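You operate a simulated robot arm through the tools that you are given. There is no shell and no other tool.

You are at the controls of a simulated robot arm. One attempt, no reset.

Task
Try the GO gauge in the bush marked 7 and sort it.
Fine: put the gauge back in its socket; the bush goes on DONE if the gauge went in, else on HOLD.

It is judged by the outcome, as a careful person would: the job done as asked, and still so three seconds after it is handed in. It fails if anything else is knocked over, pushed out of place, dropped, spilled or broken.

Robot
A 5-joint arm with a two-finger parallel gripper, fixed in place. Base frame: the origin is at the foot of the arm, x ahead of it, y to its left, z up; the work surface is at about z = 0. Units: cm, degrees, N and s.
With the tool pointing down near the work surface it reaches from about 26 to 60 cm from the base axis. Its first joint turns from -66.0 to 66.0 degrees. The tool tilts only in the upright plane through the base axis and itself; it spins freely about its own axis. Payload 1.57 kg.
Tool frame: the origin (TCP) lies between the finger pads and is the grasp point; the fingertips stand 3 cm ahead of it; z points along the fingers, y is the line along which they close. The gripper opens to 8 cm. The fingers are 1.7 cm wide and 1.2 cm thick; the gripper's body (4 by 8.2 cm) begins 8 cm behind the TCP.
Orientation is told as [roll, pitch, yaw] about the base's x, y, z axes, in that order, counted from this pose: with the fingers straight down and closing along the base's y, the tool's x points along the base's -x, its y along +y and its z along -z.

Tools
- The arm moves only by the tool send_rows. Its argument "steps" is a list of rows, each an object (a shift or turn left out is 0, a gripper value left out holds the last) with "slide": the shift along the tool's x, y, z in cm, a list of three; "angular": the turn, a rotation vector about the tool's x, y, z in rad, a list of three; "fingers": the gripper command, from -1 (shut) to 1 (fully open), values between in proportion. In form: [{"slide": [dx, dy, dz], "angular": [wx, wy, wz], "fingers": fingers}, ...]. A call has 1 to 20 rows; each row shifts and turns the commanded pose from where the row before left it, along the tool's axes as they then stand. Each row takes 0.2 s and may step no farther than 5 cm and 8.6 degrees from the row before; otherwise, or with a gripper value out of range, the whole call is refused. A pose out of reach is approached as far as the arm can. The call stops where the force on the tool passes 40 N (or 10 N more than at its start, if that is more) or the arm is blocked; 0.2 s more then pass. Each finger travels about 15.3 cm/s and halts on what it meets, pressing with about 27 N; the grip force reading is that of the motor and also rises with nothing between the fingers. The clock runs only during rows and for 0.2 s after the last one: add rows that do not move to give the fingers time. It gives the time, the measured TCP pose, the force on the tool (base axes), the opening and the grip force at its end, in the units of the frame above (readings bear some noise), with the torque about the TCP (base axes, N m) and any sound that the robot's microphone picked up.
- Cameras (640 x 400 px; columns grow to the right, rows downward): "scene" is fixed at [5.12, 40.42, 54.27]; the picture's right is [-0.70, -0.72, 0.00], its down [-0.35, 0.34, -0.87] and it looks along [0.62, -0.61, -0.49] (base axes); focal length 329 px, centre (320, 200). "wrist" rides on the gripper at [7.2, -0.7, -12.2] in the tool frame; the picture's right is [0.09, 1.00, 0.00], its down [-0.84, 0.08, -0.54] and it looks along [-0.54, 0.05, 0.84] (tool axes); focal length 238 px, centre (320, 200). There is no depth. A picture from a camera that has moved, and an enlarged one, comes with that camera's place and axes in the base frame and with its lens. The place of the scene camera against the robot may be out by one fixed shift of up to 1.8 cm in any direction.
- grab_frame(camera): a new picture of that camera. It takes no simulated time.
- enlarge(camera, box): a new picture of the part [left, top, right, bottom] of that camera's present view, enlarged. It takes no simulated time.
- finish_job(): hands the job in; it is judged then, once.

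Places have to be worked out from the pictures, the camera data and where the tool is seen. Open the gripper and draw the arm clear of the work before you hand the job in, unless the task says otherwise.

The tools are called after ">>>" as a command line: name --argument value ..., lists and objects as JSON in quotes. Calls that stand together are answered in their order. send_rows: Moves the arm, as the interface text tells. Its arguments: {"type":"object","properties":{"steps":{"type":"array","items":{"type":"object","properties":{"slide":{"type":"array","items":{"type":"number"}},"angular":{"type":"array","items":{"type":"number"}},"fingers":{"type":"number"}}}}},"required":["steps"]} The other tools are called the same way: grab_frame (camera) takes a picture; enlarge (camera, box) takes an enlarged picture of a part of a camera's view; finish_job () hands the job in.

At the start:

```text
time: 0.0
eef_pos: [35.42, -22.96, 31.22]
ee_rot: [0.0, -0.1, 0.0]
ft_force: [-0.2, 1.1, 0.4]
ft_torque: [0.03, -0.02, -0.02]
finger_gap: 8.01
grasp_force: 0.0
```

scene: 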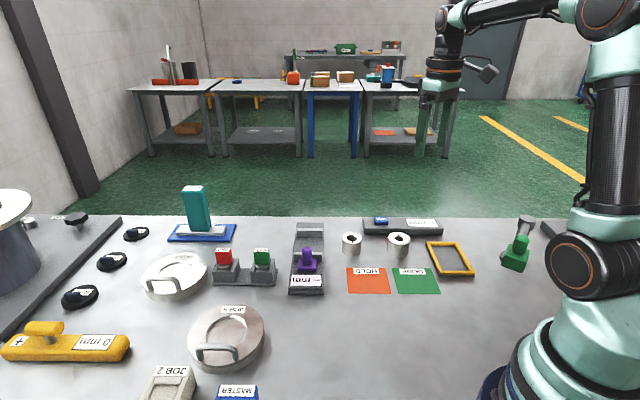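
wrist: 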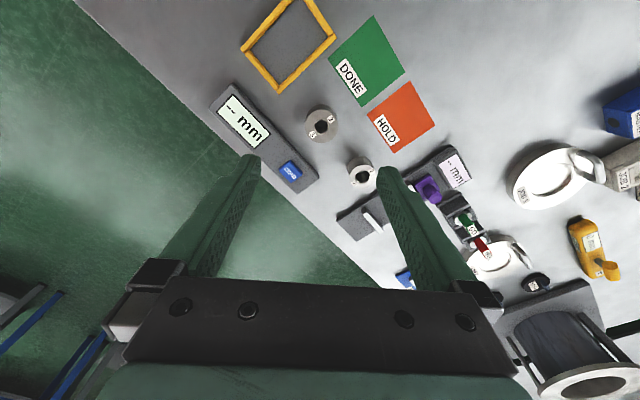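

I start by looking closely at the scene: bushes, gauges, and cards.

>>> enlarge --camera "scene" --box '[320, 200, 480, 300]'

>>> enlarge --camera "scene" --box '[200, 200, 360, 300]'

>>> enlarge --camera "wrist" --box '[200, 60, 440, 210]'

>>> enlarge --camera "wrist" --box '[320, 120, 560, 270]'

```text
4.00 times, centred on (400, 250) of scene
camera zoom: at [5.12, 40.42, 54.27], right [-0.7, -0.72, 0.0], down [-0.35, 0.34, -0.87], along [0.62, -0.61, -0.49], focal length 1316 px, centre (0, 0)
```

zoom: 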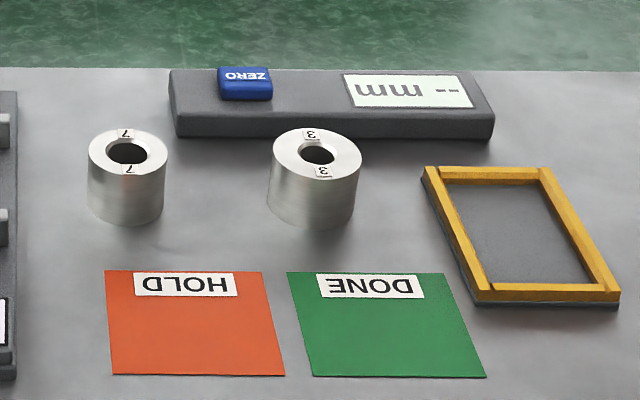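

```text
4.00 times, centred on (280, 250) of scene
camera zoom: at [5.12, 40.42, 54.27], right [-0.7, -0.72, 0.0], down [-0.35, 0.34, -0.87], along [0.62, -0.61, -0.49], focal length 1316 px, centre (480, 0)
```

zoom: 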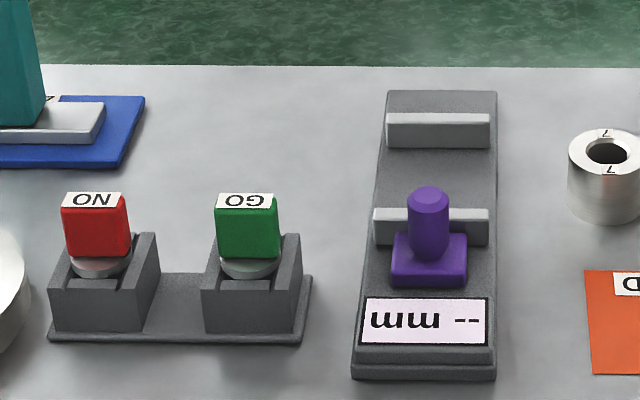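

```text
2.67 times, centred on (320, 135) of wrist
camera zoom: at [28.21, -23.58, 43.43], right [-0.09, 1.0, 0.0], down [0.84, 0.08, 0.54], along [0.54, 0.05, -0.84], focal length 636 px, centre (320, 373)
```

zoom: 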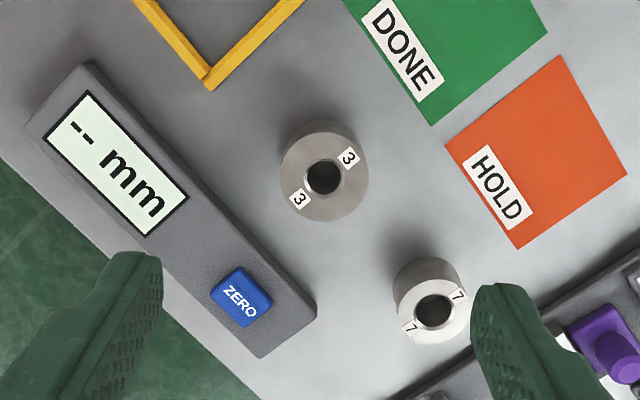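

```text
2.67 times, centred on (440, 195) of wrist
camera zoom: at [28.21, -23.58, 43.43], right [-0.09, 1.0, 0.0], down [0.84, 0.08, 0.54], along [0.54, 0.05, -0.84], focal length 636 px, centre (0, 213)
```

zoom: 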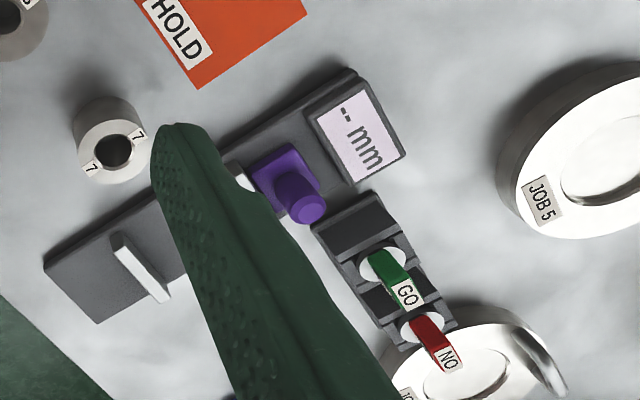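

Bush 7 appears to be near (48, -14), about 5 cm across and 3.7 cm tall. The GO gauge is near (55.5, 8.4), with its handle top at about z 8. I'll move over toward the gauge for a closer look.

>>> send_rows --steps '[{"slide": [-1.32, 3.5, 0.5]}, {"slide": [-1.32, 3.5, 0.5]}, {"slide": [-1.32, 3.5, 0.5]}, {"slide": [-1.32, 3.5, 0.5]}, {"slide": [-1.32, 3.5, 0.5]}, {"slide": [-1.32, 3.5, 0.5]}, {"slide": [-1.32, 3.5, 0.5]}, {"slide": [-1.32, 3.5, 0.5]}, {}]'

```text
time: 2.0
eef_pos: [45.72, 5.28, 27.05]
ee_rot: [0.0, 0.0, -0.1]
ft_force: [-0.1, 0.1, -0.2]
ft_torque: [0.0, -0.03, 0.04]
finger_gap: 7.98
grasp_force: 0.0
```

The arm moved as expected. Next I take a wrist picture of the gauge rack.

>>> grab_frame --camera "wrist"

>>> enlarge --camera "wrist" --box '[240, 120, 400, 220]'

```text
taken
camera wrist: at [38.5, 4.57, 39.32], right [-0.09, 1.0, 0.0], down [0.84, 0.08, 0.54], along [0.54, 0.05, -0.84], focal length 238 px, centre (320, 200)
```

wrist: 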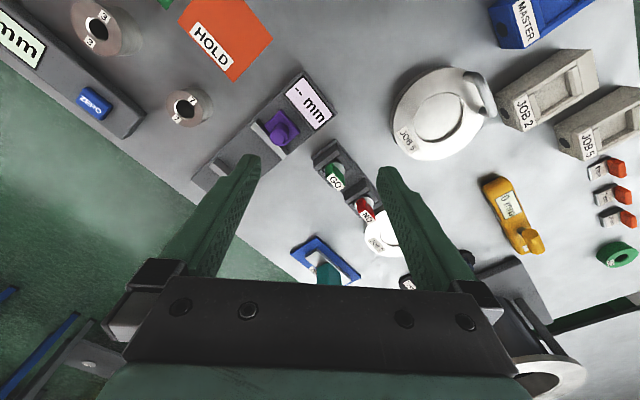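

```text
4.00 times, centred on (320, 170) of wrist
camera zoom: at [38.5, 4.57, 39.32], right [-0.09, 1.0, 0.0], down [0.84, 0.08, 0.54], along [0.54, 0.05, -0.84], focal length 953 px, centre (320, 320)
```

zoom: 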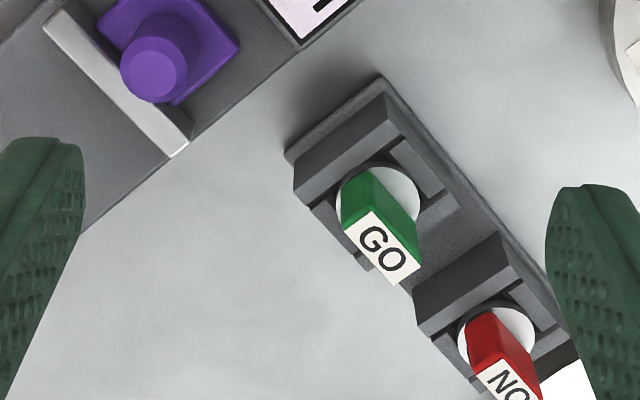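

The GO handle measures about 2.9 cm along (0.7, 0.7) and 1.3 cm along (-0.7, 0.7), with its centre near (55.3, 8.5) and top at z≈7.9. I'll zoom in further to see the shape of the socket block.

>>> enlarge --camera "scene" --box '[210, 240, 282, 285]'

>>> enlarge --camera "wrist" --box '[304, 130, 400, 190]'

>>> enlarge --camera "wrist" --box '[140, 60, 236, 120]'

```text
8.89 times, centred on (246, 262) of scene
camera zoom: at [5.12, 40.42, 54.27], right [-0.7, -0.72, 0.0], down [-0.35, 0.34, -0.87], along [0.62, -0.61, -0.49], focal length 2924 px, centre (978, -356)
```

zoom: 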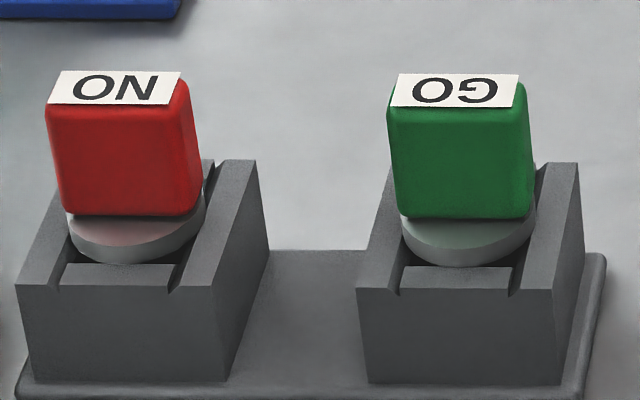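

```text
6.67 times, centred on (352, 160) of wrist
camera zoom: at [38.5, 4.57, 39.32], right [-0.09, 1.0, 0.0], down [0.84, 0.08, 0.54], along [0.54, 0.05, -0.84], focal length 1589 px, centre (107, 467)
```

zoom: 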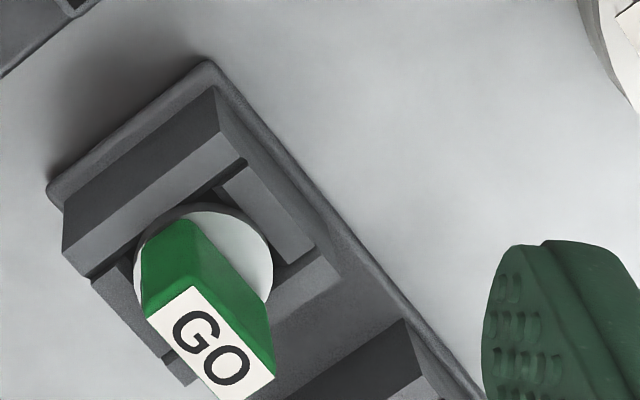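

```text
6.67 times, centred on (188, 90) of wrist
camera zoom: at [38.5, 4.57, 39.32], right [-0.09, 1.0, 0.0], down [0.84, 0.08, 0.54], along [0.54, 0.05, -0.84], focal length 1589 px, centre (1200, 933)
```

zoom: 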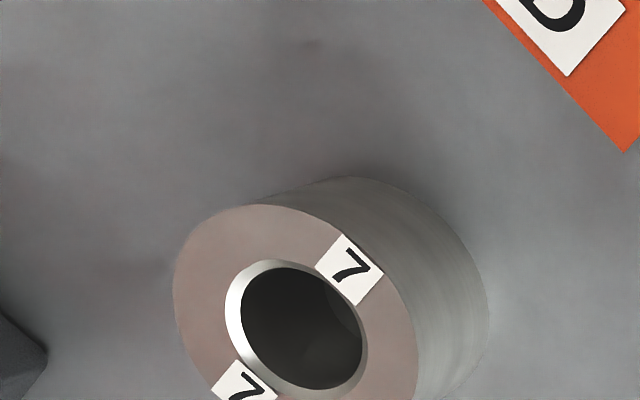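

The socket is a square block, and the gauge's flange (about 3.2 cm) rests between two side walls. I'll go above the GO gauge at a safe height and turn the tool to yaw 45° so the fingers close across the thin side of the handle.

>>> send_rows --steps '[{"slide": [-2.4, 0.81, 1.75]}, {"slide": [-2.4, 0.81, 1.75]}, {"slide": [-2.4, 0.81, 1.75]}, {"slide": [-2.4, 0.81, 1.75]}, {"angular": [0, 0, -0.131]}, {"angular": [0, 0, -0.131]}, {"angular": [0, 0, -0.131]}, {"angular": [0, 0, -0.131]}, {"angular": [0, 0, -0.131]}, {"angular": [0, 0, -0.131]}, {}]'

>>> grab_frame --camera "wrist"

>>> enlarge --camera "wrist" --box '[240, 130, 400, 230]'

>>> grab_frame --camera "scene"

```text
time: 4.4
eef_pos: [55.52, 8.33, 20.28]
ee_rot: [0.0, 0.0, 45.3]
ft_force: [-1.0, 0.2, 0.1]
ft_torque: [0.01, 0.01, 0.0]
finger_gap: 7.99
grasp_force: 0.0
```

```text
taken
camera wrist: at [50.93, 2.74, 32.48], right [-0.77, 0.64, 0.0], down [0.54, 0.65, 0.54], along [0.35, 0.42, -0.84], focal length 238 px, centre (320, 200)
```

wrist: 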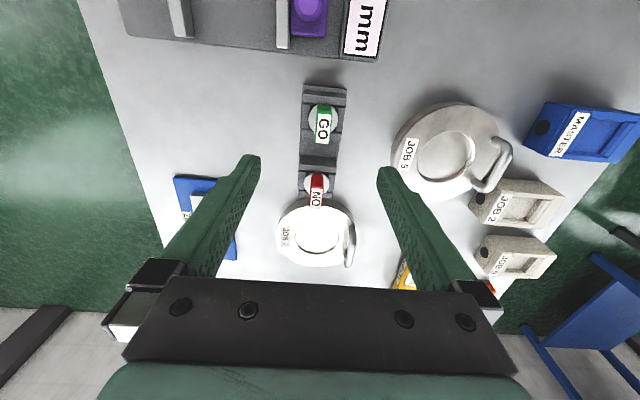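

```text
4.00 times, centred on (320, 180) of wrist
camera zoom: at [50.93, 2.74, 32.48], right [-0.77, 0.64, 0.0], down [0.54, 0.65, 0.54], along [0.35, 0.42, -0.84], focal length 953 px, centre (320, 280)
```

zoom: 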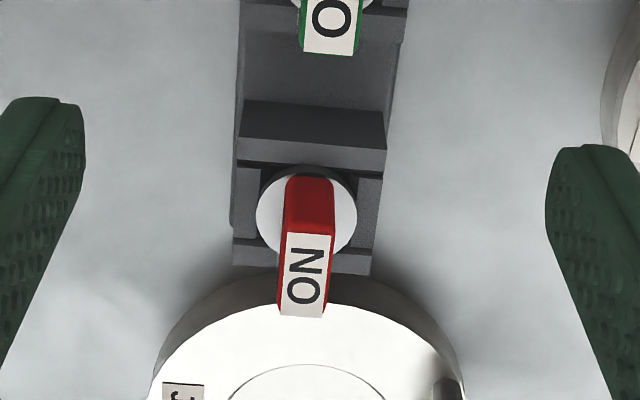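

```text
taken
```

scene: 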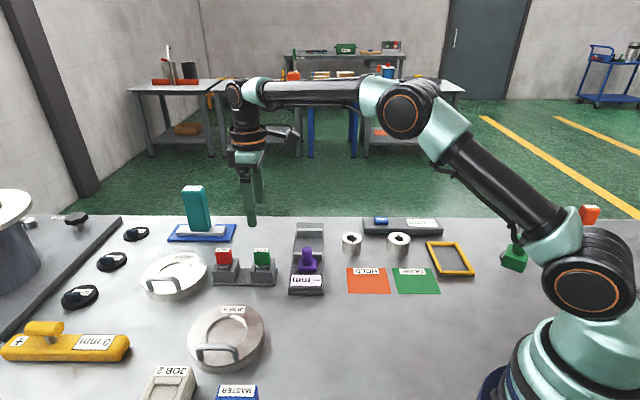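

The GO gauge sits high in the wrist view, so I'll enlarge that part and measure it precisely.

>>> enlarge --camera "wrist" --box '[272, 75, 368, 135]'

>>> enlarge --camera "wrist" --box '[272, 75, 400, 155]'

```text
6.67 times, centred on (320, 105) of wrist
camera zoom: at [50.93, 2.74, 32.48], right [-0.77, 0.64, 0.0], down [0.54, 0.65, 0.54], along [0.35, 0.42, -0.84], focal length 1589 px, centre (320, 833)
```

zoom: 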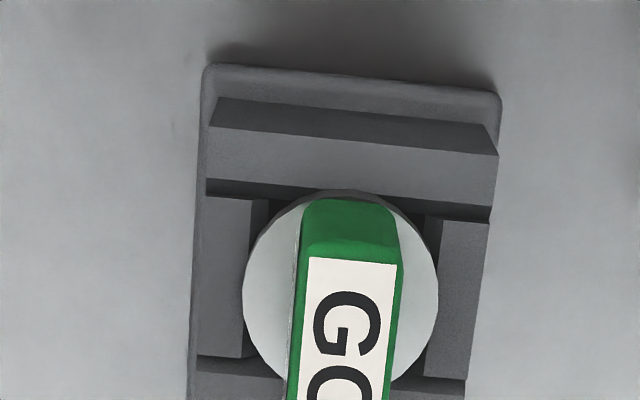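

```text
5.00 times, centred on (336, 115) of wrist
camera zoom: at [50.93, 2.74, 32.48], right [-0.77, 0.64, 0.0], down [0.54, 0.65, 0.54], along [0.35, 0.42, -0.84], focal length 1192 px, centre (240, 625)
```

zoom: 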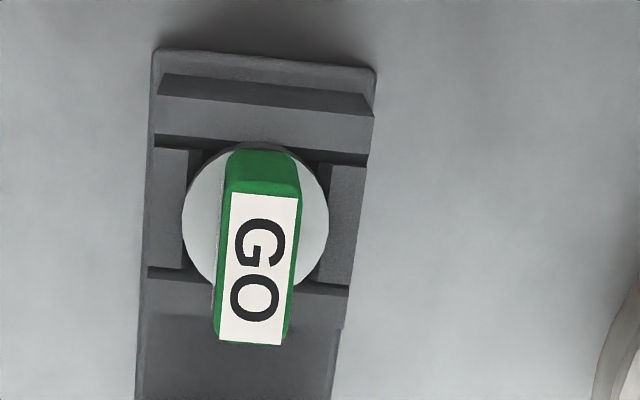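

Everything is consistent: handle centre near (55.2, 8.43), top at z≈8.0, flange top near z≈4.5. I'll take a couple of still readings to check noise while setting the gripper to half open.

>>> send_rows --steps '[{"fingers": 0.0}, {"fingers": 0.0}]'

>>> send_rows --steps '[{"fingers": 0.0}]'

```text
time: 5.0
eef_pos: [55.53, 8.43, 20.21]
ee_rot: [0.0, 0.1, 45.0]
ft_force: [0.0, 0.2, 0.1]
ft_torque: [0.01, 0.0, 0.01]
finger_gap: 4.0
grasp_force: 0.1
```

```text
time: 5.4
eef_pos: [55.51, 8.32, 20.24]
ee_rot: [0.1, 0.0, 45.0]
ft_force: [0.5, 0.4, 0.3]
ft_torque: [0.03, -0.01, -0.03]
finger_gap: 3.98
grasp_force: 0.1
```

Noise is about ±0.05. TCP is at about (55.52, 8.36, 20.24). I'll correct by (-0.33, +0.10) and descend to z≈12, fingers still above the handle, for a check picture.

>>> send_rows --steps '[{"slide": [0.04, 0.076, 2.0]}, {"slide": [0.04, 0.076, 2.0]}, {"slide": [0.04, 0.076, 2.0]}, {"slide": [0.04, 0.076, 2.0]}, {}]'

>>> grab_frame --camera "wrist"

>>> enlarge --camera "wrist" --box '[240, 80, 400, 180]'

>>> enlarge --camera "scene" --box '[200, 190, 328, 270]'

```text
time: 6.6
eef_pos: [55.1, 8.47, 12.24]
ee_rot: [0.0, -0.1, 45.0]
ft_force: [0.5, 0.2, -0.2]
ft_torque: [0.01, 0.05, 0.01]
finger_gap: 3.99
grasp_force: 0.1
```

```text
taken
camera wrist: at [50.61, 2.85, 24.42], right [-0.77, 0.64, 0.0], down [0.54, 0.65, 0.54], along [0.35, 0.42, -0.84], focal length 238 px, centre (320, 200)
```

wrist: 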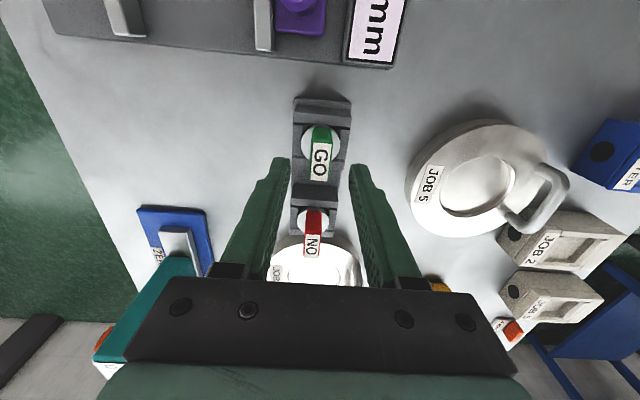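

```text
4.00 times, centred on (320, 130) of wrist
camera zoom: at [50.61, 2.85, 24.42], right [-0.77, 0.64, 0.0], down [0.54, 0.65, 0.54], along [0.35, 0.42, -0.84], focal length 953 px, centre (320, 480)
```

zoom: 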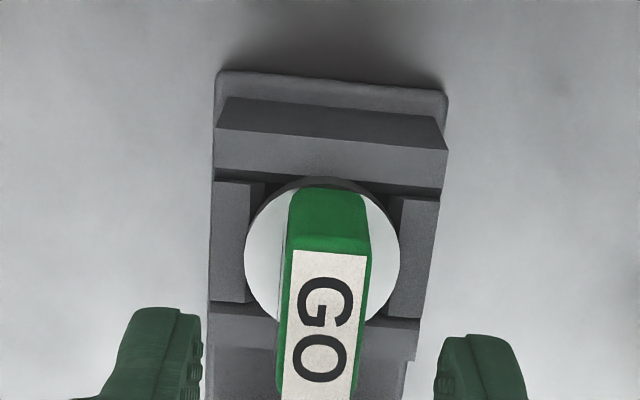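

```text
5.00 times, centred on (264, 230) of scene
camera zoom: at [5.12, 40.42, 54.27], right [-0.7, -0.72, 0.0], down [-0.35, 0.34, -0.87], along [0.62, -0.61, -0.49], focal length 1645 px, centre (600, 50)
```

zoom: 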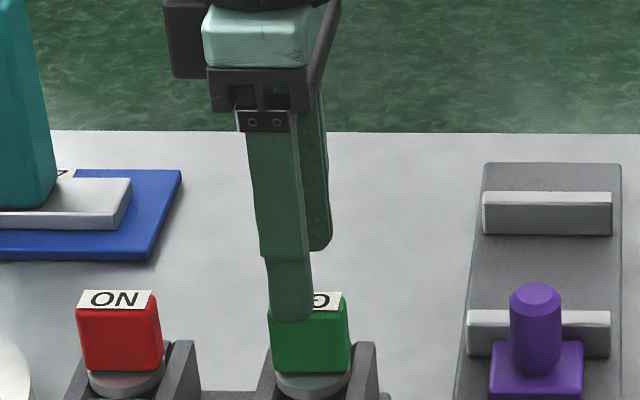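

I'll enlarge the label to check centring along both axes.

>>> enlarge --camera "wrist" --box '[272, 130, 368, 190]'

```text
6.67 times, centred on (320, 160) of wrist
camera zoom: at [50.61, 2.85, 24.42], right [-0.77, 0.64, 0.0], down [0.54, 0.65, 0.54], along [0.35, 0.42, -0.84], focal length 1589 px, centre (320, 467)
```

zoom: 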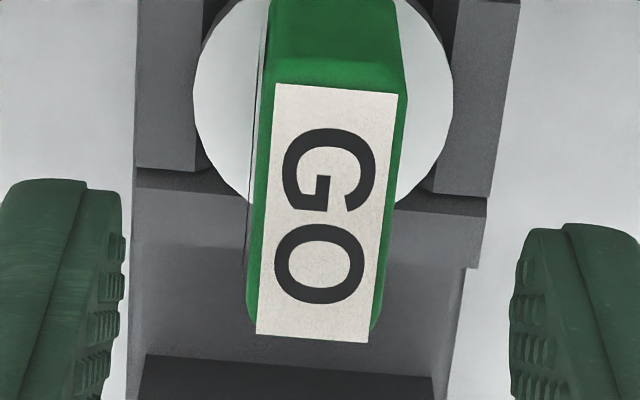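

The label centre sits at tool (-0.07, 0.01), well centred. I'll descend to TCP z≈8.1, with fingertips above the flange, and close on the handle.

>>> send_rows --steps '[{"slide": [0, 0, 1.4]}, {"slide": [0, 0, 1.4]}, {"slide": [0, 0, 0.8]}, {"slide": [0, 0, 0.53]}, {}]'

>>> enlarge --camera "wrist" --box '[240, 100, 400, 200]'

>>> enlarge --camera "scene" --box '[216, 225, 296, 275]'

```text
time: 7.8
eef_pos: [55.1, 8.54, 8.04]
ee_rot: [0.0, 0.0, 45.0]
ft_force: [0.6, 0.1, -0.5]
ft_torque: [-0.03, -0.02, 0.05]
finger_gap: 3.97
grasp_force: 0.1
```

```text
4.00 times, centred on (320, 150) of wrist
camera zoom: at [50.57, 2.92, 20.23], right [-0.77, 0.64, 0.0], down [0.54, 0.65, 0.54], along [0.35, 0.42, -0.84], focal length 953 px, centre (320, 400)
```

zoom: 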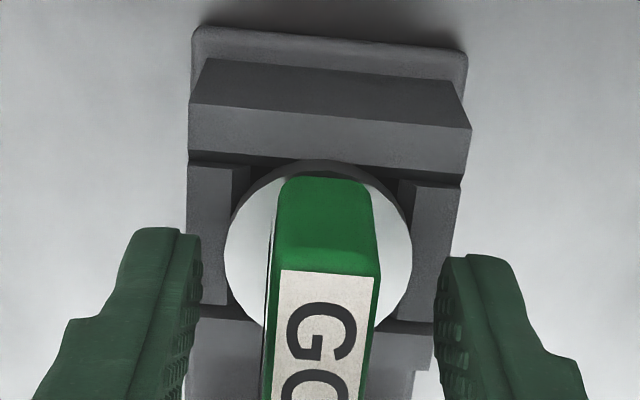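

```text
8.00 times, centred on (256, 250) of scene
camera zoom: at [5.12, 40.42, 54.27], right [-0.7, -0.72, 0.0], down [-0.35, 0.34, -0.87], along [0.62, -0.61, -0.49], focal length 2632 px, centre (832, -200)
```

zoom: 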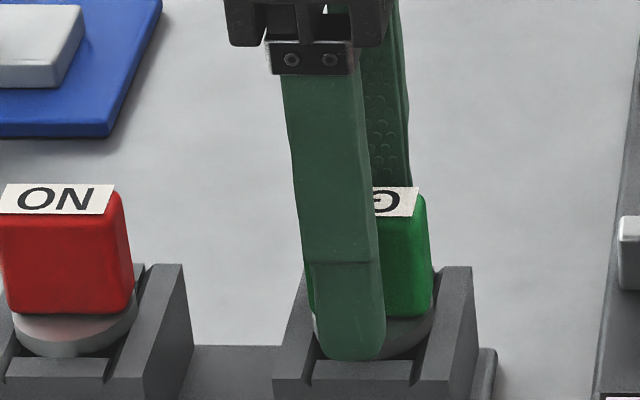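

The fingers straddle the handle cleanly. I'll close the gripper.

>>> send_rows --steps '[{"fingers": -1}, {"fingers": -1}, {"fingers": -1}, {"fingers": -1}]'

>>> enlarge --camera "wrist" --box '[240, 100, 400, 200]'

```text
time: 8.8
eef_pos: [55.15, 8.43, 7.93]
ee_rot: [0.0, 0.0, 45.0]
ft_force: [0.3, -0.3, -0.2]
ft_torque: [0.01, -0.03, 0.02]
finger_gap: 1.54
grasp_force: 26.4
```

```text
4.00 times, centred on (320, 150) of wrist
camera zoom: at [50.56, 2.92, 20.24], right [-0.77, 0.64, 0.0], down [0.54, 0.65, 0.54], along [0.35, 0.42, -0.84], focal length 953 px, centre (320, 400)
```

zoom: 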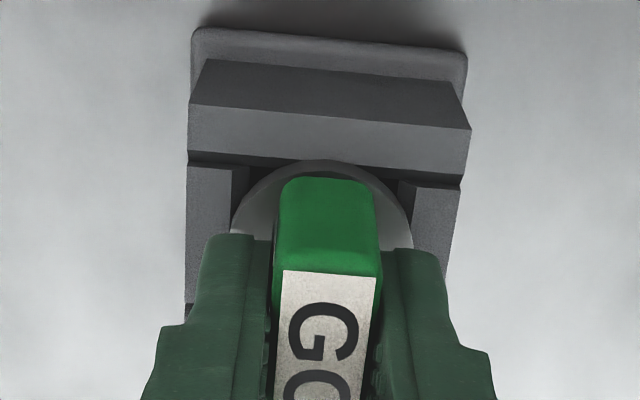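

The handle is held (gap 1.54, 26 N). I'll lift straight up, slowly at first.

>>> send_rows --steps '[{"slide": [0, 0, -0.4]}, {"slide": [0, 0, -0.6]}, {"slide": [0, 0, -1.0]}, {"slide": [0, 0, -1.0]}, {"slide": [0, 0, -1.0]}, {"slide": [0, 0, -1.5]}, {"slide": [0, 0, -1.5]}, {"slide": [0, 0, -2.0]}, {"slide": [0, 0, -2.0]}, {}]'

>>> enlarge --camera "scene" --box '[200, 180, 328, 260]'

>>> grab_frame --camera "wrist"

```text
time: 11.0
eef_pos: [55.1, 8.33, 19.12]
ee_rot: [0.0, 0.1, 45.0]
ft_force: [-0.1, 0.2, -1.9]
ft_torque: [-0.01, 0.0, 0.0]
finger_gap: 1.54
grasp_force: 27.3
```

```text
5.00 times, centred on (264, 220) of scene
camera zoom: at [5.12, 40.42, 54.27], right [-0.7, -0.72, 0.0], down [-0.35, 0.34, -0.87], along [0.62, -0.61, -0.49], focal length 1645 px, centre (600, 100)
```

zoom: 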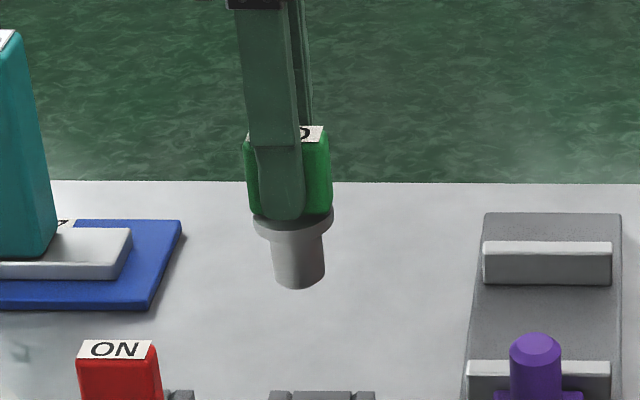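

```text
taken
camera wrist: at [50.57, 2.8, 31.34], right [-0.77, 0.64, 0.0], down [0.54, 0.65, 0.54], along [0.35, 0.42, -0.84], focal length 238 px, centre (320, 200)
```

wrist: 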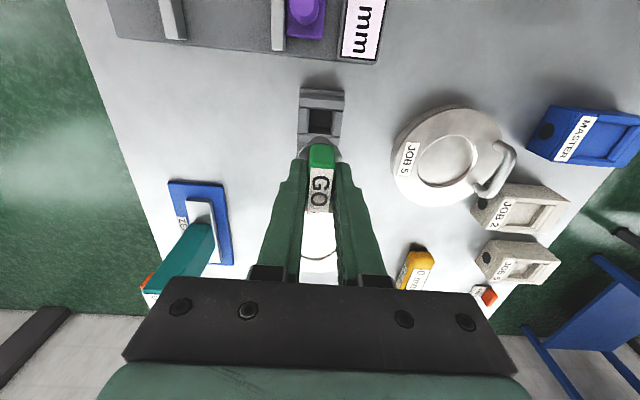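

The gauge is out and hanging plumb; the plug is about 2.2 cm across and 2.5 cm long, and the socket is empty. I'll move it high over to bush 7 and keep a good height to measure the bore first.

>>> send_rows --steps '[{"slide": [2.086, -1.082, -0.1]}, {"slide": [2.086, -1.082, -0.1]}, {"slide": [2.086, -1.082, -0.1]}, {"slide": [2.086, -1.082, -0.1]}, {"slide": [2.086, -1.082, -0.1]}, {"slide": [2.086, -1.082, -0.1]}, {"slide": [2.086, -1.082, -0.1]}, {"slide": [2.086, -1.082, -0.1]}, {"slide": [2.086, -1.082, -0.1]}, {"slide": [2.086, -1.082, -0.1]}, {}]'

>>> grab_frame --camera "wrist"

>>> enlarge --camera "wrist" --box '[256, 90, 384, 170]'

>>> enlarge --camera "scene" --box '[288, 190, 416, 270]'

```text
time: 13.4
eef_pos: [48.06, -13.93, 19.96]
ee_rot: [0.0, 0.0, 44.9]
ft_force: [0.4, 0.5, -1.7]
ft_torque: [0.05, 0.01, -0.01]
finger_gap: 1.51
grasp_force: 27.4
```

```text
taken
camera wrist: at [43.51, -19.56, 32.31], right [-0.77, 0.64, 0.0], down [0.54, 0.65, 0.54], along [0.35, 0.42, -0.84], focal length 238 px, centre (320, 200)
```

wrist: 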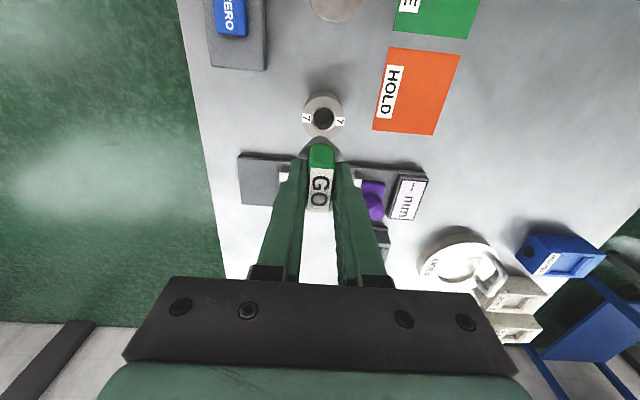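

```text
5.00 times, centred on (320, 130) of wrist
camera zoom: at [43.51, -19.56, 32.31], right [-0.77, 0.64, 0.0], down [0.54, 0.65, 0.54], along [0.35, 0.42, -0.84], focal length 1192 px, centre (320, 550)
```

zoom: 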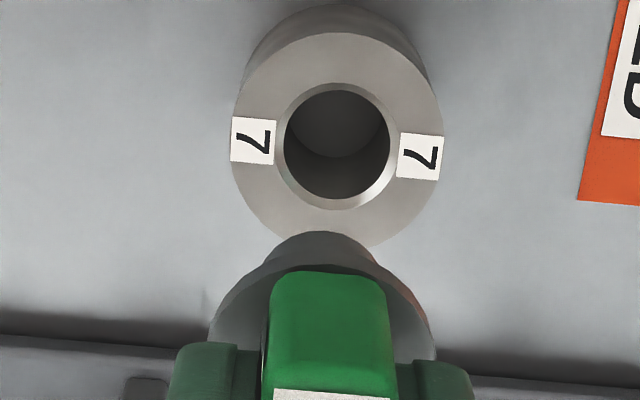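

```text
5.00 times, centred on (352, 230) of scene
camera zoom: at [5.12, 40.42, 54.27], right [-0.7, -0.72, 0.0], down [-0.35, 0.34, -0.87], along [0.62, -0.61, -0.49], focal length 1645 px, centre (160, 50)
```

zoom: 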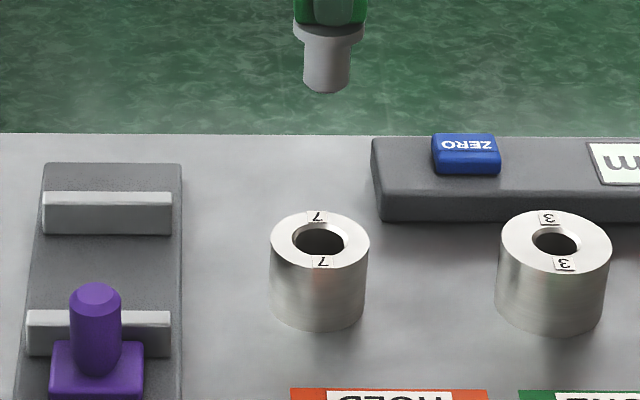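

Bush 7's bore sits about (+0.23, +0.30) cm in tool x/y from the TCP. I'll zoom further in both views to see precisely where the plug axis hangs relative to the bore.

>>> enlarge --camera "scene" --box '[320, 185, 384, 225]'

>>> enlarge --camera "scene" --box '[320, 225, 384, 265]'

>>> enlarge --camera "wrist" --box '[280, 125, 360, 175]'

```text
10.00 times, centred on (352, 205) of scene
camera zoom: at [5.12, 40.42, 54.27], right [-0.7, -0.72, 0.0], down [-0.35, 0.34, -0.87], along [0.62, -0.61, -0.49], focal length 3290 px, centre (0, 150)
```

zoom: 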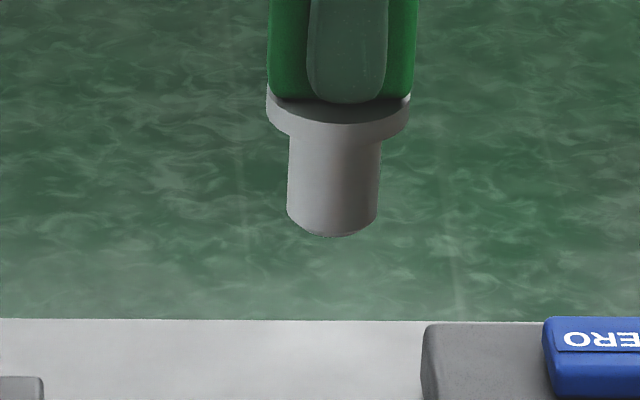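

```text
10.00 times, centred on (352, 245) of scene
camera zoom: at [5.12, 40.42, 54.27], right [-0.7, -0.72, 0.0], down [-0.35, 0.34, -0.87], along [0.62, -0.61, -0.49], focal length 3290 px, centre (0, -250)
```

zoom: 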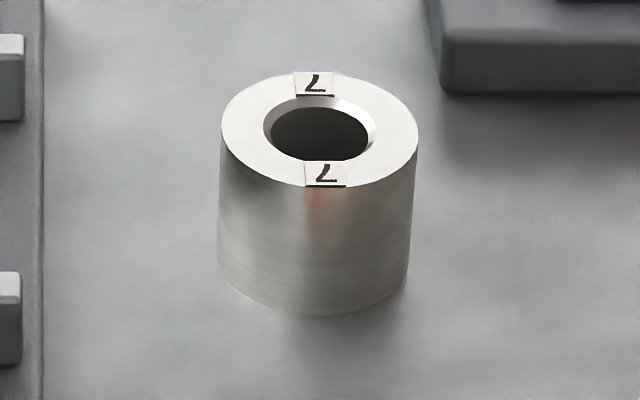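

```text
8.00 times, centred on (320, 150) of wrist
camera zoom: at [43.51, -19.56, 32.31], right [-0.77, 0.64, 0.0], down [0.54, 0.65, 0.54], along [0.35, 0.42, -0.84], focal length 1907 px, centre (320, 600)
```

zoom: 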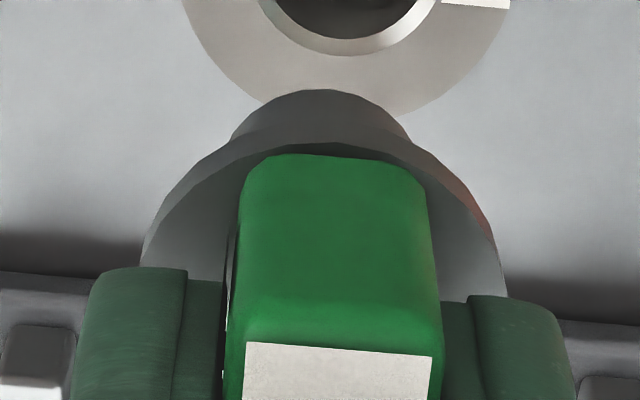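

Combining both views, the bore is about +0.12 (tool x) and +0.34 (tool y) from the plug axis. I'll apply that and descend to leave the plug about 1 cm above the bush, then recheck.

>>> send_rows --steps '[{"slide": [0.12, 0.34, 0]}, {"slide": [0, 0, 1.6]}, {"slide": [0, 0, 1.6]}, {"slide": [0, 0, 1.6]}, {"slide": [0, 0, 1.6]}, {"slide": [0, 0, 1.4]}, {}]'

>>> enlarge --camera "scene" --box '[320, 210, 384, 250]'

>>> enlarge --camera "wrist" --box '[256, 100, 384, 180]'

```text
time: 15.0
eef_pos: [47.71, -13.84, 12.19]
ee_rot: [0.0, 0.0, 45.1]
ft_force: [0.0, 0.8, -1.2]
ft_torque: [-0.02, 0.0, 0.03]
finger_gap: 1.54
grasp_force: 27.2
```

```text
10.00 times, centred on (352, 230) of scene
camera zoom: at [5.12, 40.42, 54.27], right [-0.7, -0.72, 0.0], down [-0.35, 0.34, -0.87], along [0.62, -0.61, -0.49], focal length 3290 px, centre (0, -100)
```

zoom: 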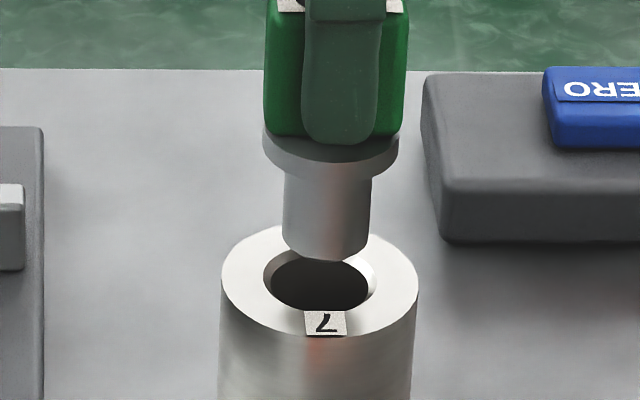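

```text
5.00 times, centred on (320, 140) of wrist
camera zoom: at [43.16, -19.49, 24.45], right [-0.77, 0.64, 0.0], down [0.54, 0.65, 0.54], along [0.35, 0.42, -0.84], focal length 1192 px, centre (320, 500)
```

zoom: 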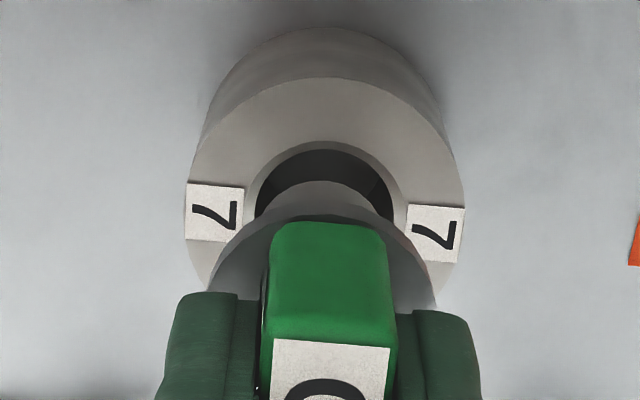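

The scene view shows the plug about 0.1 cm too far along tool +x. I'll zoom the wrist view to judge tool y.

>>> enlarge --camera "wrist" --box '[288, 120, 352, 160]'

>>> enlarge --camera "scene" --box '[336, 222, 368, 242]'

```text
10.00 times, centred on (320, 140) of wrist
camera zoom: at [43.16, -19.49, 24.45], right [-0.77, 0.64, 0.0], down [0.54, 0.65, 0.54], along [0.35, 0.42, -0.84], focal length 2384 px, centre (320, 800)
```

zoom: 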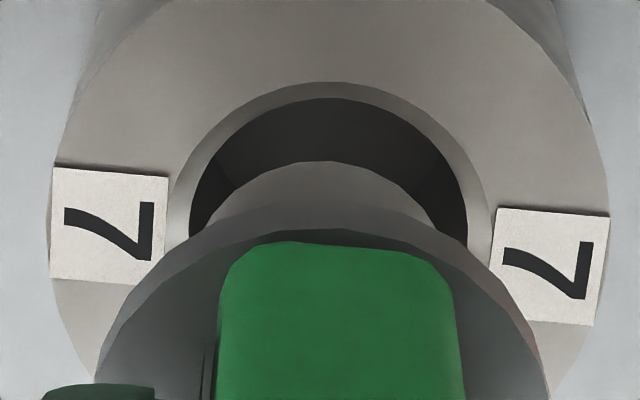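

```text
16.00 times, centred on (352, 232) of scene
camera zoom: at [5.12, 40.42, 54.27], right [-0.7, -0.72, 0.0], down [-0.35, 0.34, -0.87], along [0.62, -0.61, -0.49], focal length 5264 px, centre (-192, -312)
```

zoom: 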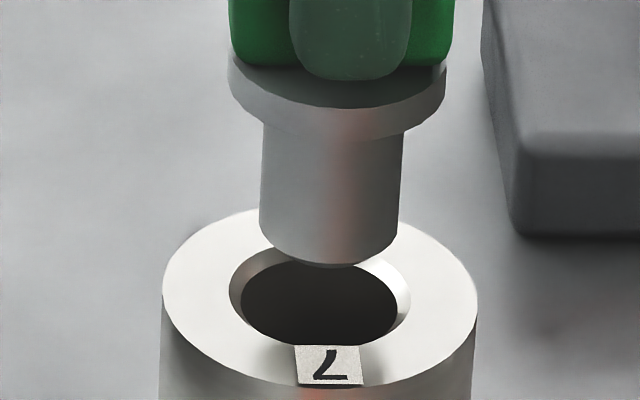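

The remaining offset is about (-0.05, +0.07). I'll correct it and lower the plug gently to the bore mouth, watching the force.

>>> send_rows --steps '[{"slide": [-0.05, 0.07, 0]}, {"slide": [0, 0, 0.4]}, {"slide": [0, 0, 0.4]}, {"slide": [0, 0, 0.3]}, {"slide": [0, 0, 0.3]}, {"slide": [0, 0, 0.2]}, {"slide": [0, 0, 0.2]}, {}]'

>>> enlarge --camera "scene" --box '[328, 222, 376, 252]'

>>> enlarge --camera "wrist" --box '[280, 115, 360, 165]'

```text
time: 16.8
eef_pos: [47.72, -13.65, 10.5]
ee_rot: [0.1, 0.0, 45.0]
ft_force: [0.4, 0.6, -2.3]
ft_torque: [0.0, -0.01, 0.02]
finger_gap: 1.53
grasp_force: 27.1
```

```text
13.33 times, centred on (352, 237) of scene
camera zoom: at [5.12, 40.42, 54.27], right [-0.7, -0.72, 0.0], down [-0.35, 0.34, -0.87], along [0.62, -0.61, -0.49], focal length 4387 px, centre (-107, -293)
```

zoom: 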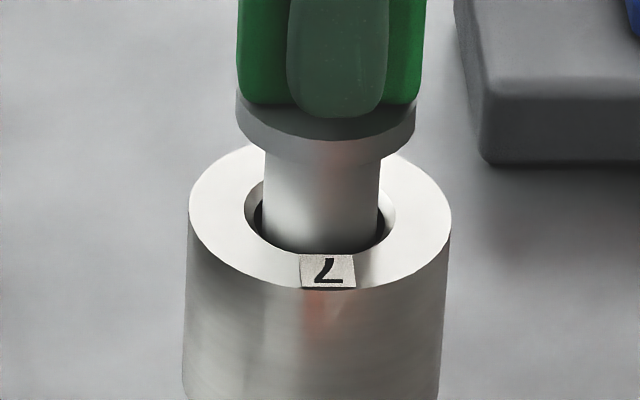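

```text
8.00 times, centred on (320, 140) of wrist
camera zoom: at [43.13, -19.35, 22.69], right [-0.77, 0.64, 0.0], down [0.54, 0.65, 0.54], along [0.35, 0.42, -0.84], focal length 1907 px, centre (320, 680)
```

zoom: 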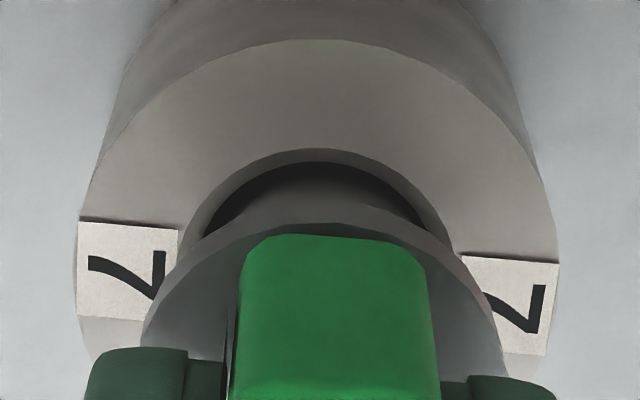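

The plug is entering the chamfer with no contact force (only its weight), and the gap looks slightly larger on the tool +x... opposite side. I'll nudge -0.03 in x and keep lowering gently.

>>> send_rows --steps '[{"slide": [-0.03, 0, 0.1]}, {"slide": [0, 0, 0.2]}, {"slide": [0, 0, 0.2]}, {"slide": [0, 0, 0.2]}, {}]'

>>> enlarge --camera "scene" --box '[328, 222, 376, 252]'

>>> enlarge --camera "wrist" --box '[280, 115, 360, 165]'

```text
time: 18.0
eef_pos: [47.81, -13.73, 9.69]
ee_rot: [0.1, 0.0, 45.0]
ft_force: [-0.2, -0.2, -1.0]
ft_torque: [0.0, -0.02, -0.04]
finger_gap: 1.54
grasp_force: 26.8
```

```text
13.33 times, centred on (352, 237) of scene
camera zoom: at [5.12, 40.42, 54.27], right [-0.7, -0.72, 0.0], down [-0.35, 0.34, -0.87], along [0.62, -0.61, -0.49], focal length 4387 px, centre (-107, -293)
```

zoom: 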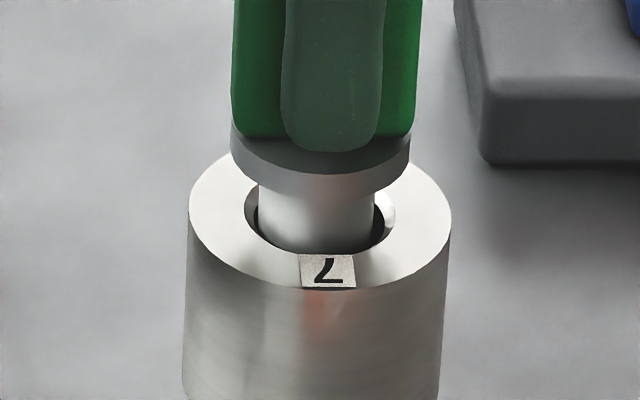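

```text
8.00 times, centred on (320, 140) of wrist
camera zoom: at [43.16, -19.26, 21.96], right [-0.77, 0.64, 0.0], down [0.54, 0.65, 0.54], along [0.35, 0.42, -0.84], focal length 1907 px, centre (320, 680)
```

zoom: 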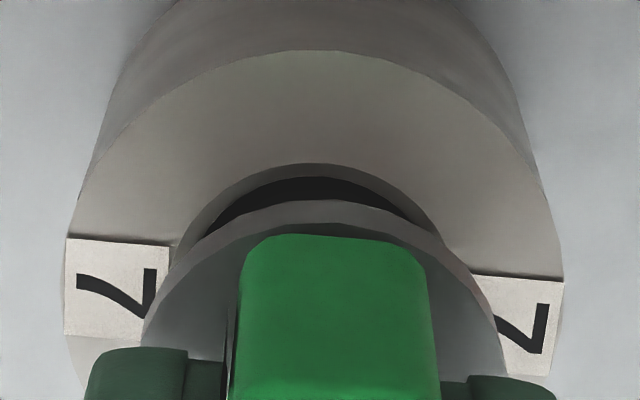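

The plug is already into the bore beyond the chamfer with no resistance. I'll keep lowering until the flange nears the bush top.

>>> send_rows --steps '[{"slide": [0, 0, 0.25]}, {"slide": [0, 0, 0.25]}, {"slide": [0, 0, 0.25]}, {"slide": [0, 0, 0.2]}, {"slide": [0, 0, 0.15]}, {}]'

>>> enlarge --camera "scene" --box '[328, 222, 376, 252]'

>>> enlarge --camera "wrist" --box '[280, 115, 360, 165]'

```text
time: 19.4
eef_pos: [47.68, -13.7, 8.63]
ee_rot: [0.0, 0.0, 45.0]
ft_force: [0.5, 1.2, -1.4]
ft_torque: [-0.01, 0.0, -0.02]
finger_gap: 1.52
grasp_force: 26.6
```

```text
13.33 times, centred on (352, 237) of scene
camera zoom: at [5.12, 40.42, 54.27], right [-0.7, -0.72, 0.0], down [-0.35, 0.34, -0.87], along [0.62, -0.61, -0.49], focal length 4387 px, centre (-107, -293)
```

zoom: 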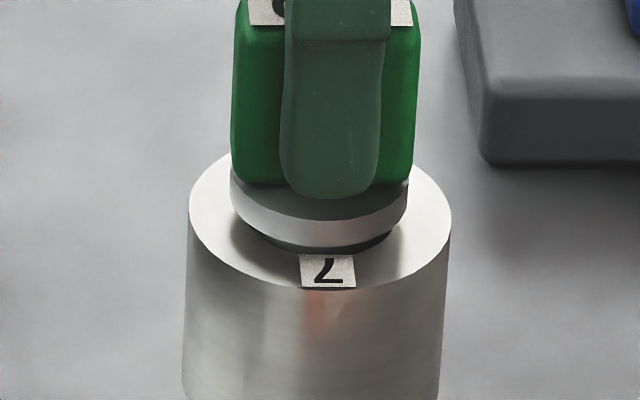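

```text
8.00 times, centred on (320, 140) of wrist
camera zoom: at [43.15, -19.29, 20.9], right [-0.77, 0.64, 0.0], down [0.54, 0.65, 0.54], along [0.35, 0.42, -0.84], focal length 1907 px, centre (320, 680)
```

zoom: 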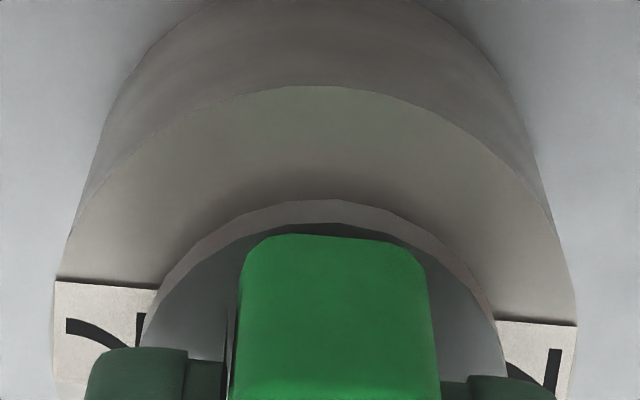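

The plug is about 2 cm into the bore with no resistance. I'll take small steps the rest of the way to seat the flange.

>>> send_rows --steps '[{"slide": [0, 0, 0.1]}, {"slide": [0, 0, 0.1]}, {"slide": [0, 0, 0.08]}, {}]'

>>> enlarge --camera "scene" --box '[328, 222, 376, 252]'

```text
time: 20.4
eef_pos: [47.7, -13.8, 8.44]
ee_rot: [0.0, 0.0, 45.0]
ft_force: [0.6, -1.2, -1.0]
ft_torque: [0.01, 0.03, 0.0]
finger_gap: 1.53
grasp_force: 26.7
```

```text
13.33 times, centred on (352, 237) of scene
camera zoom: at [5.12, 40.42, 54.27], right [-0.7, -0.72, 0.0], down [-0.35, 0.34, -0.87], along [0.62, -0.61, -0.49], focal length 4387 px, centre (-107, -293)
```

zoom: 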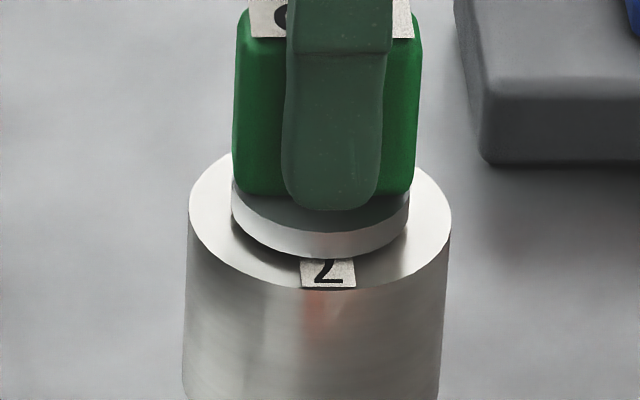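

The flange is nearly at the bush face. Two more tiny steps should confirm seating by force.

>>> send_rows --steps '[{"slide": [0, 0, 0.08]}, {"slide": [0, 0, 0.06]}, {}]'

>>> enlarge --camera "scene" --box '[328, 222, 376, 252]'

```text
time: 21.2
eef_pos: [47.69, -13.71, 8.28]
ee_rot: [0.0, 0.0, 45.0]
ft_force: [0.1, -0.4, -1.4]
ft_torque: [0.03, 0.04, 0.0]
finger_gap: 1.52
grasp_force: 27.0
```

```text
13.33 times, centred on (352, 237) of scene
camera zoom: at [5.12, 40.42, 54.27], right [-0.7, -0.72, 0.0], down [-0.35, 0.34, -0.87], along [0.62, -0.61, -0.49], focal length 4387 px, centre (-107, -293)
```

zoom: 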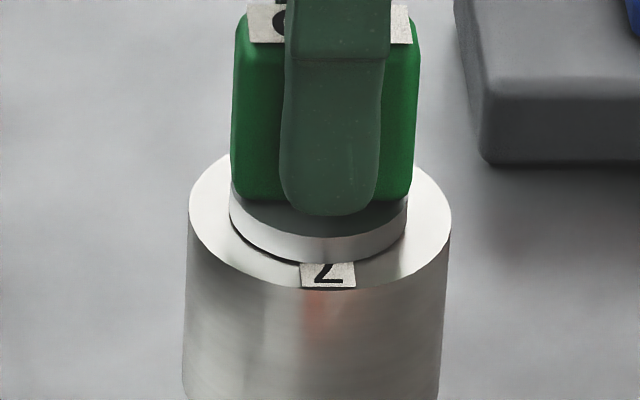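

>>> send_rows --steps '[{"slide": [0, 0, 0.06]}, {"slide": [0, 0, 0.06]}, {}]'

```text
time: 22.0
eef_pos: [47.74, -13.83, 8.15]
ee_rot: [0.1, 0.0, 45.0]
ft_force: [-3.0, 2.1, 7.9]
ft_torque: [0.0, 0.14, -0.03]
finger_gap: 1.55
grasp_force: 27.2
```

Contact is felt at z≈8.15 (+8 N): the flange has seated on the bush, so GO went fully in and the bush belongs on DONE. I'll lift straight out, slowly at first.

>>> send_rows --steps '[{"slide": [0, 0, -0.2]}, {"slide": [0, 0, -0.3]}, {"slide": [0, 0, -0.4]}, {"slide": [0, 0, -0.5]}, {"slide": [0, 0, -0.5]}, {"slide": [0, 0, -0.6]}, {"slide": [0, 0, -0.8]}, {"slide": [0, 0, -1.0]}, {}]'

>>> enlarge --camera "scene" --box '[312, 205, 392, 255]'

```text
time: 24.0
eef_pos: [47.69, -13.75, 12.55]
ee_rot: [0.1, 0.0, 45.1]
ft_force: [-0.6, 0.7, -1.7]
ft_torque: [-0.03, -0.01, -0.01]
finger_gap: 1.54
grasp_force: 27.1
```

```text
8.00 times, centred on (352, 230) of scene
camera zoom: at [5.12, 40.42, 54.27], right [-0.7, -0.72, 0.0], down [-0.35, 0.34, -0.87], along [0.62, -0.61, -0.49], focal length 2632 px, centre (64, -40)
```

zoom: 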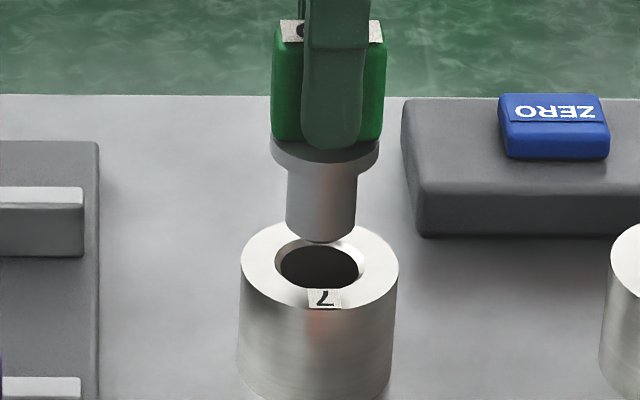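

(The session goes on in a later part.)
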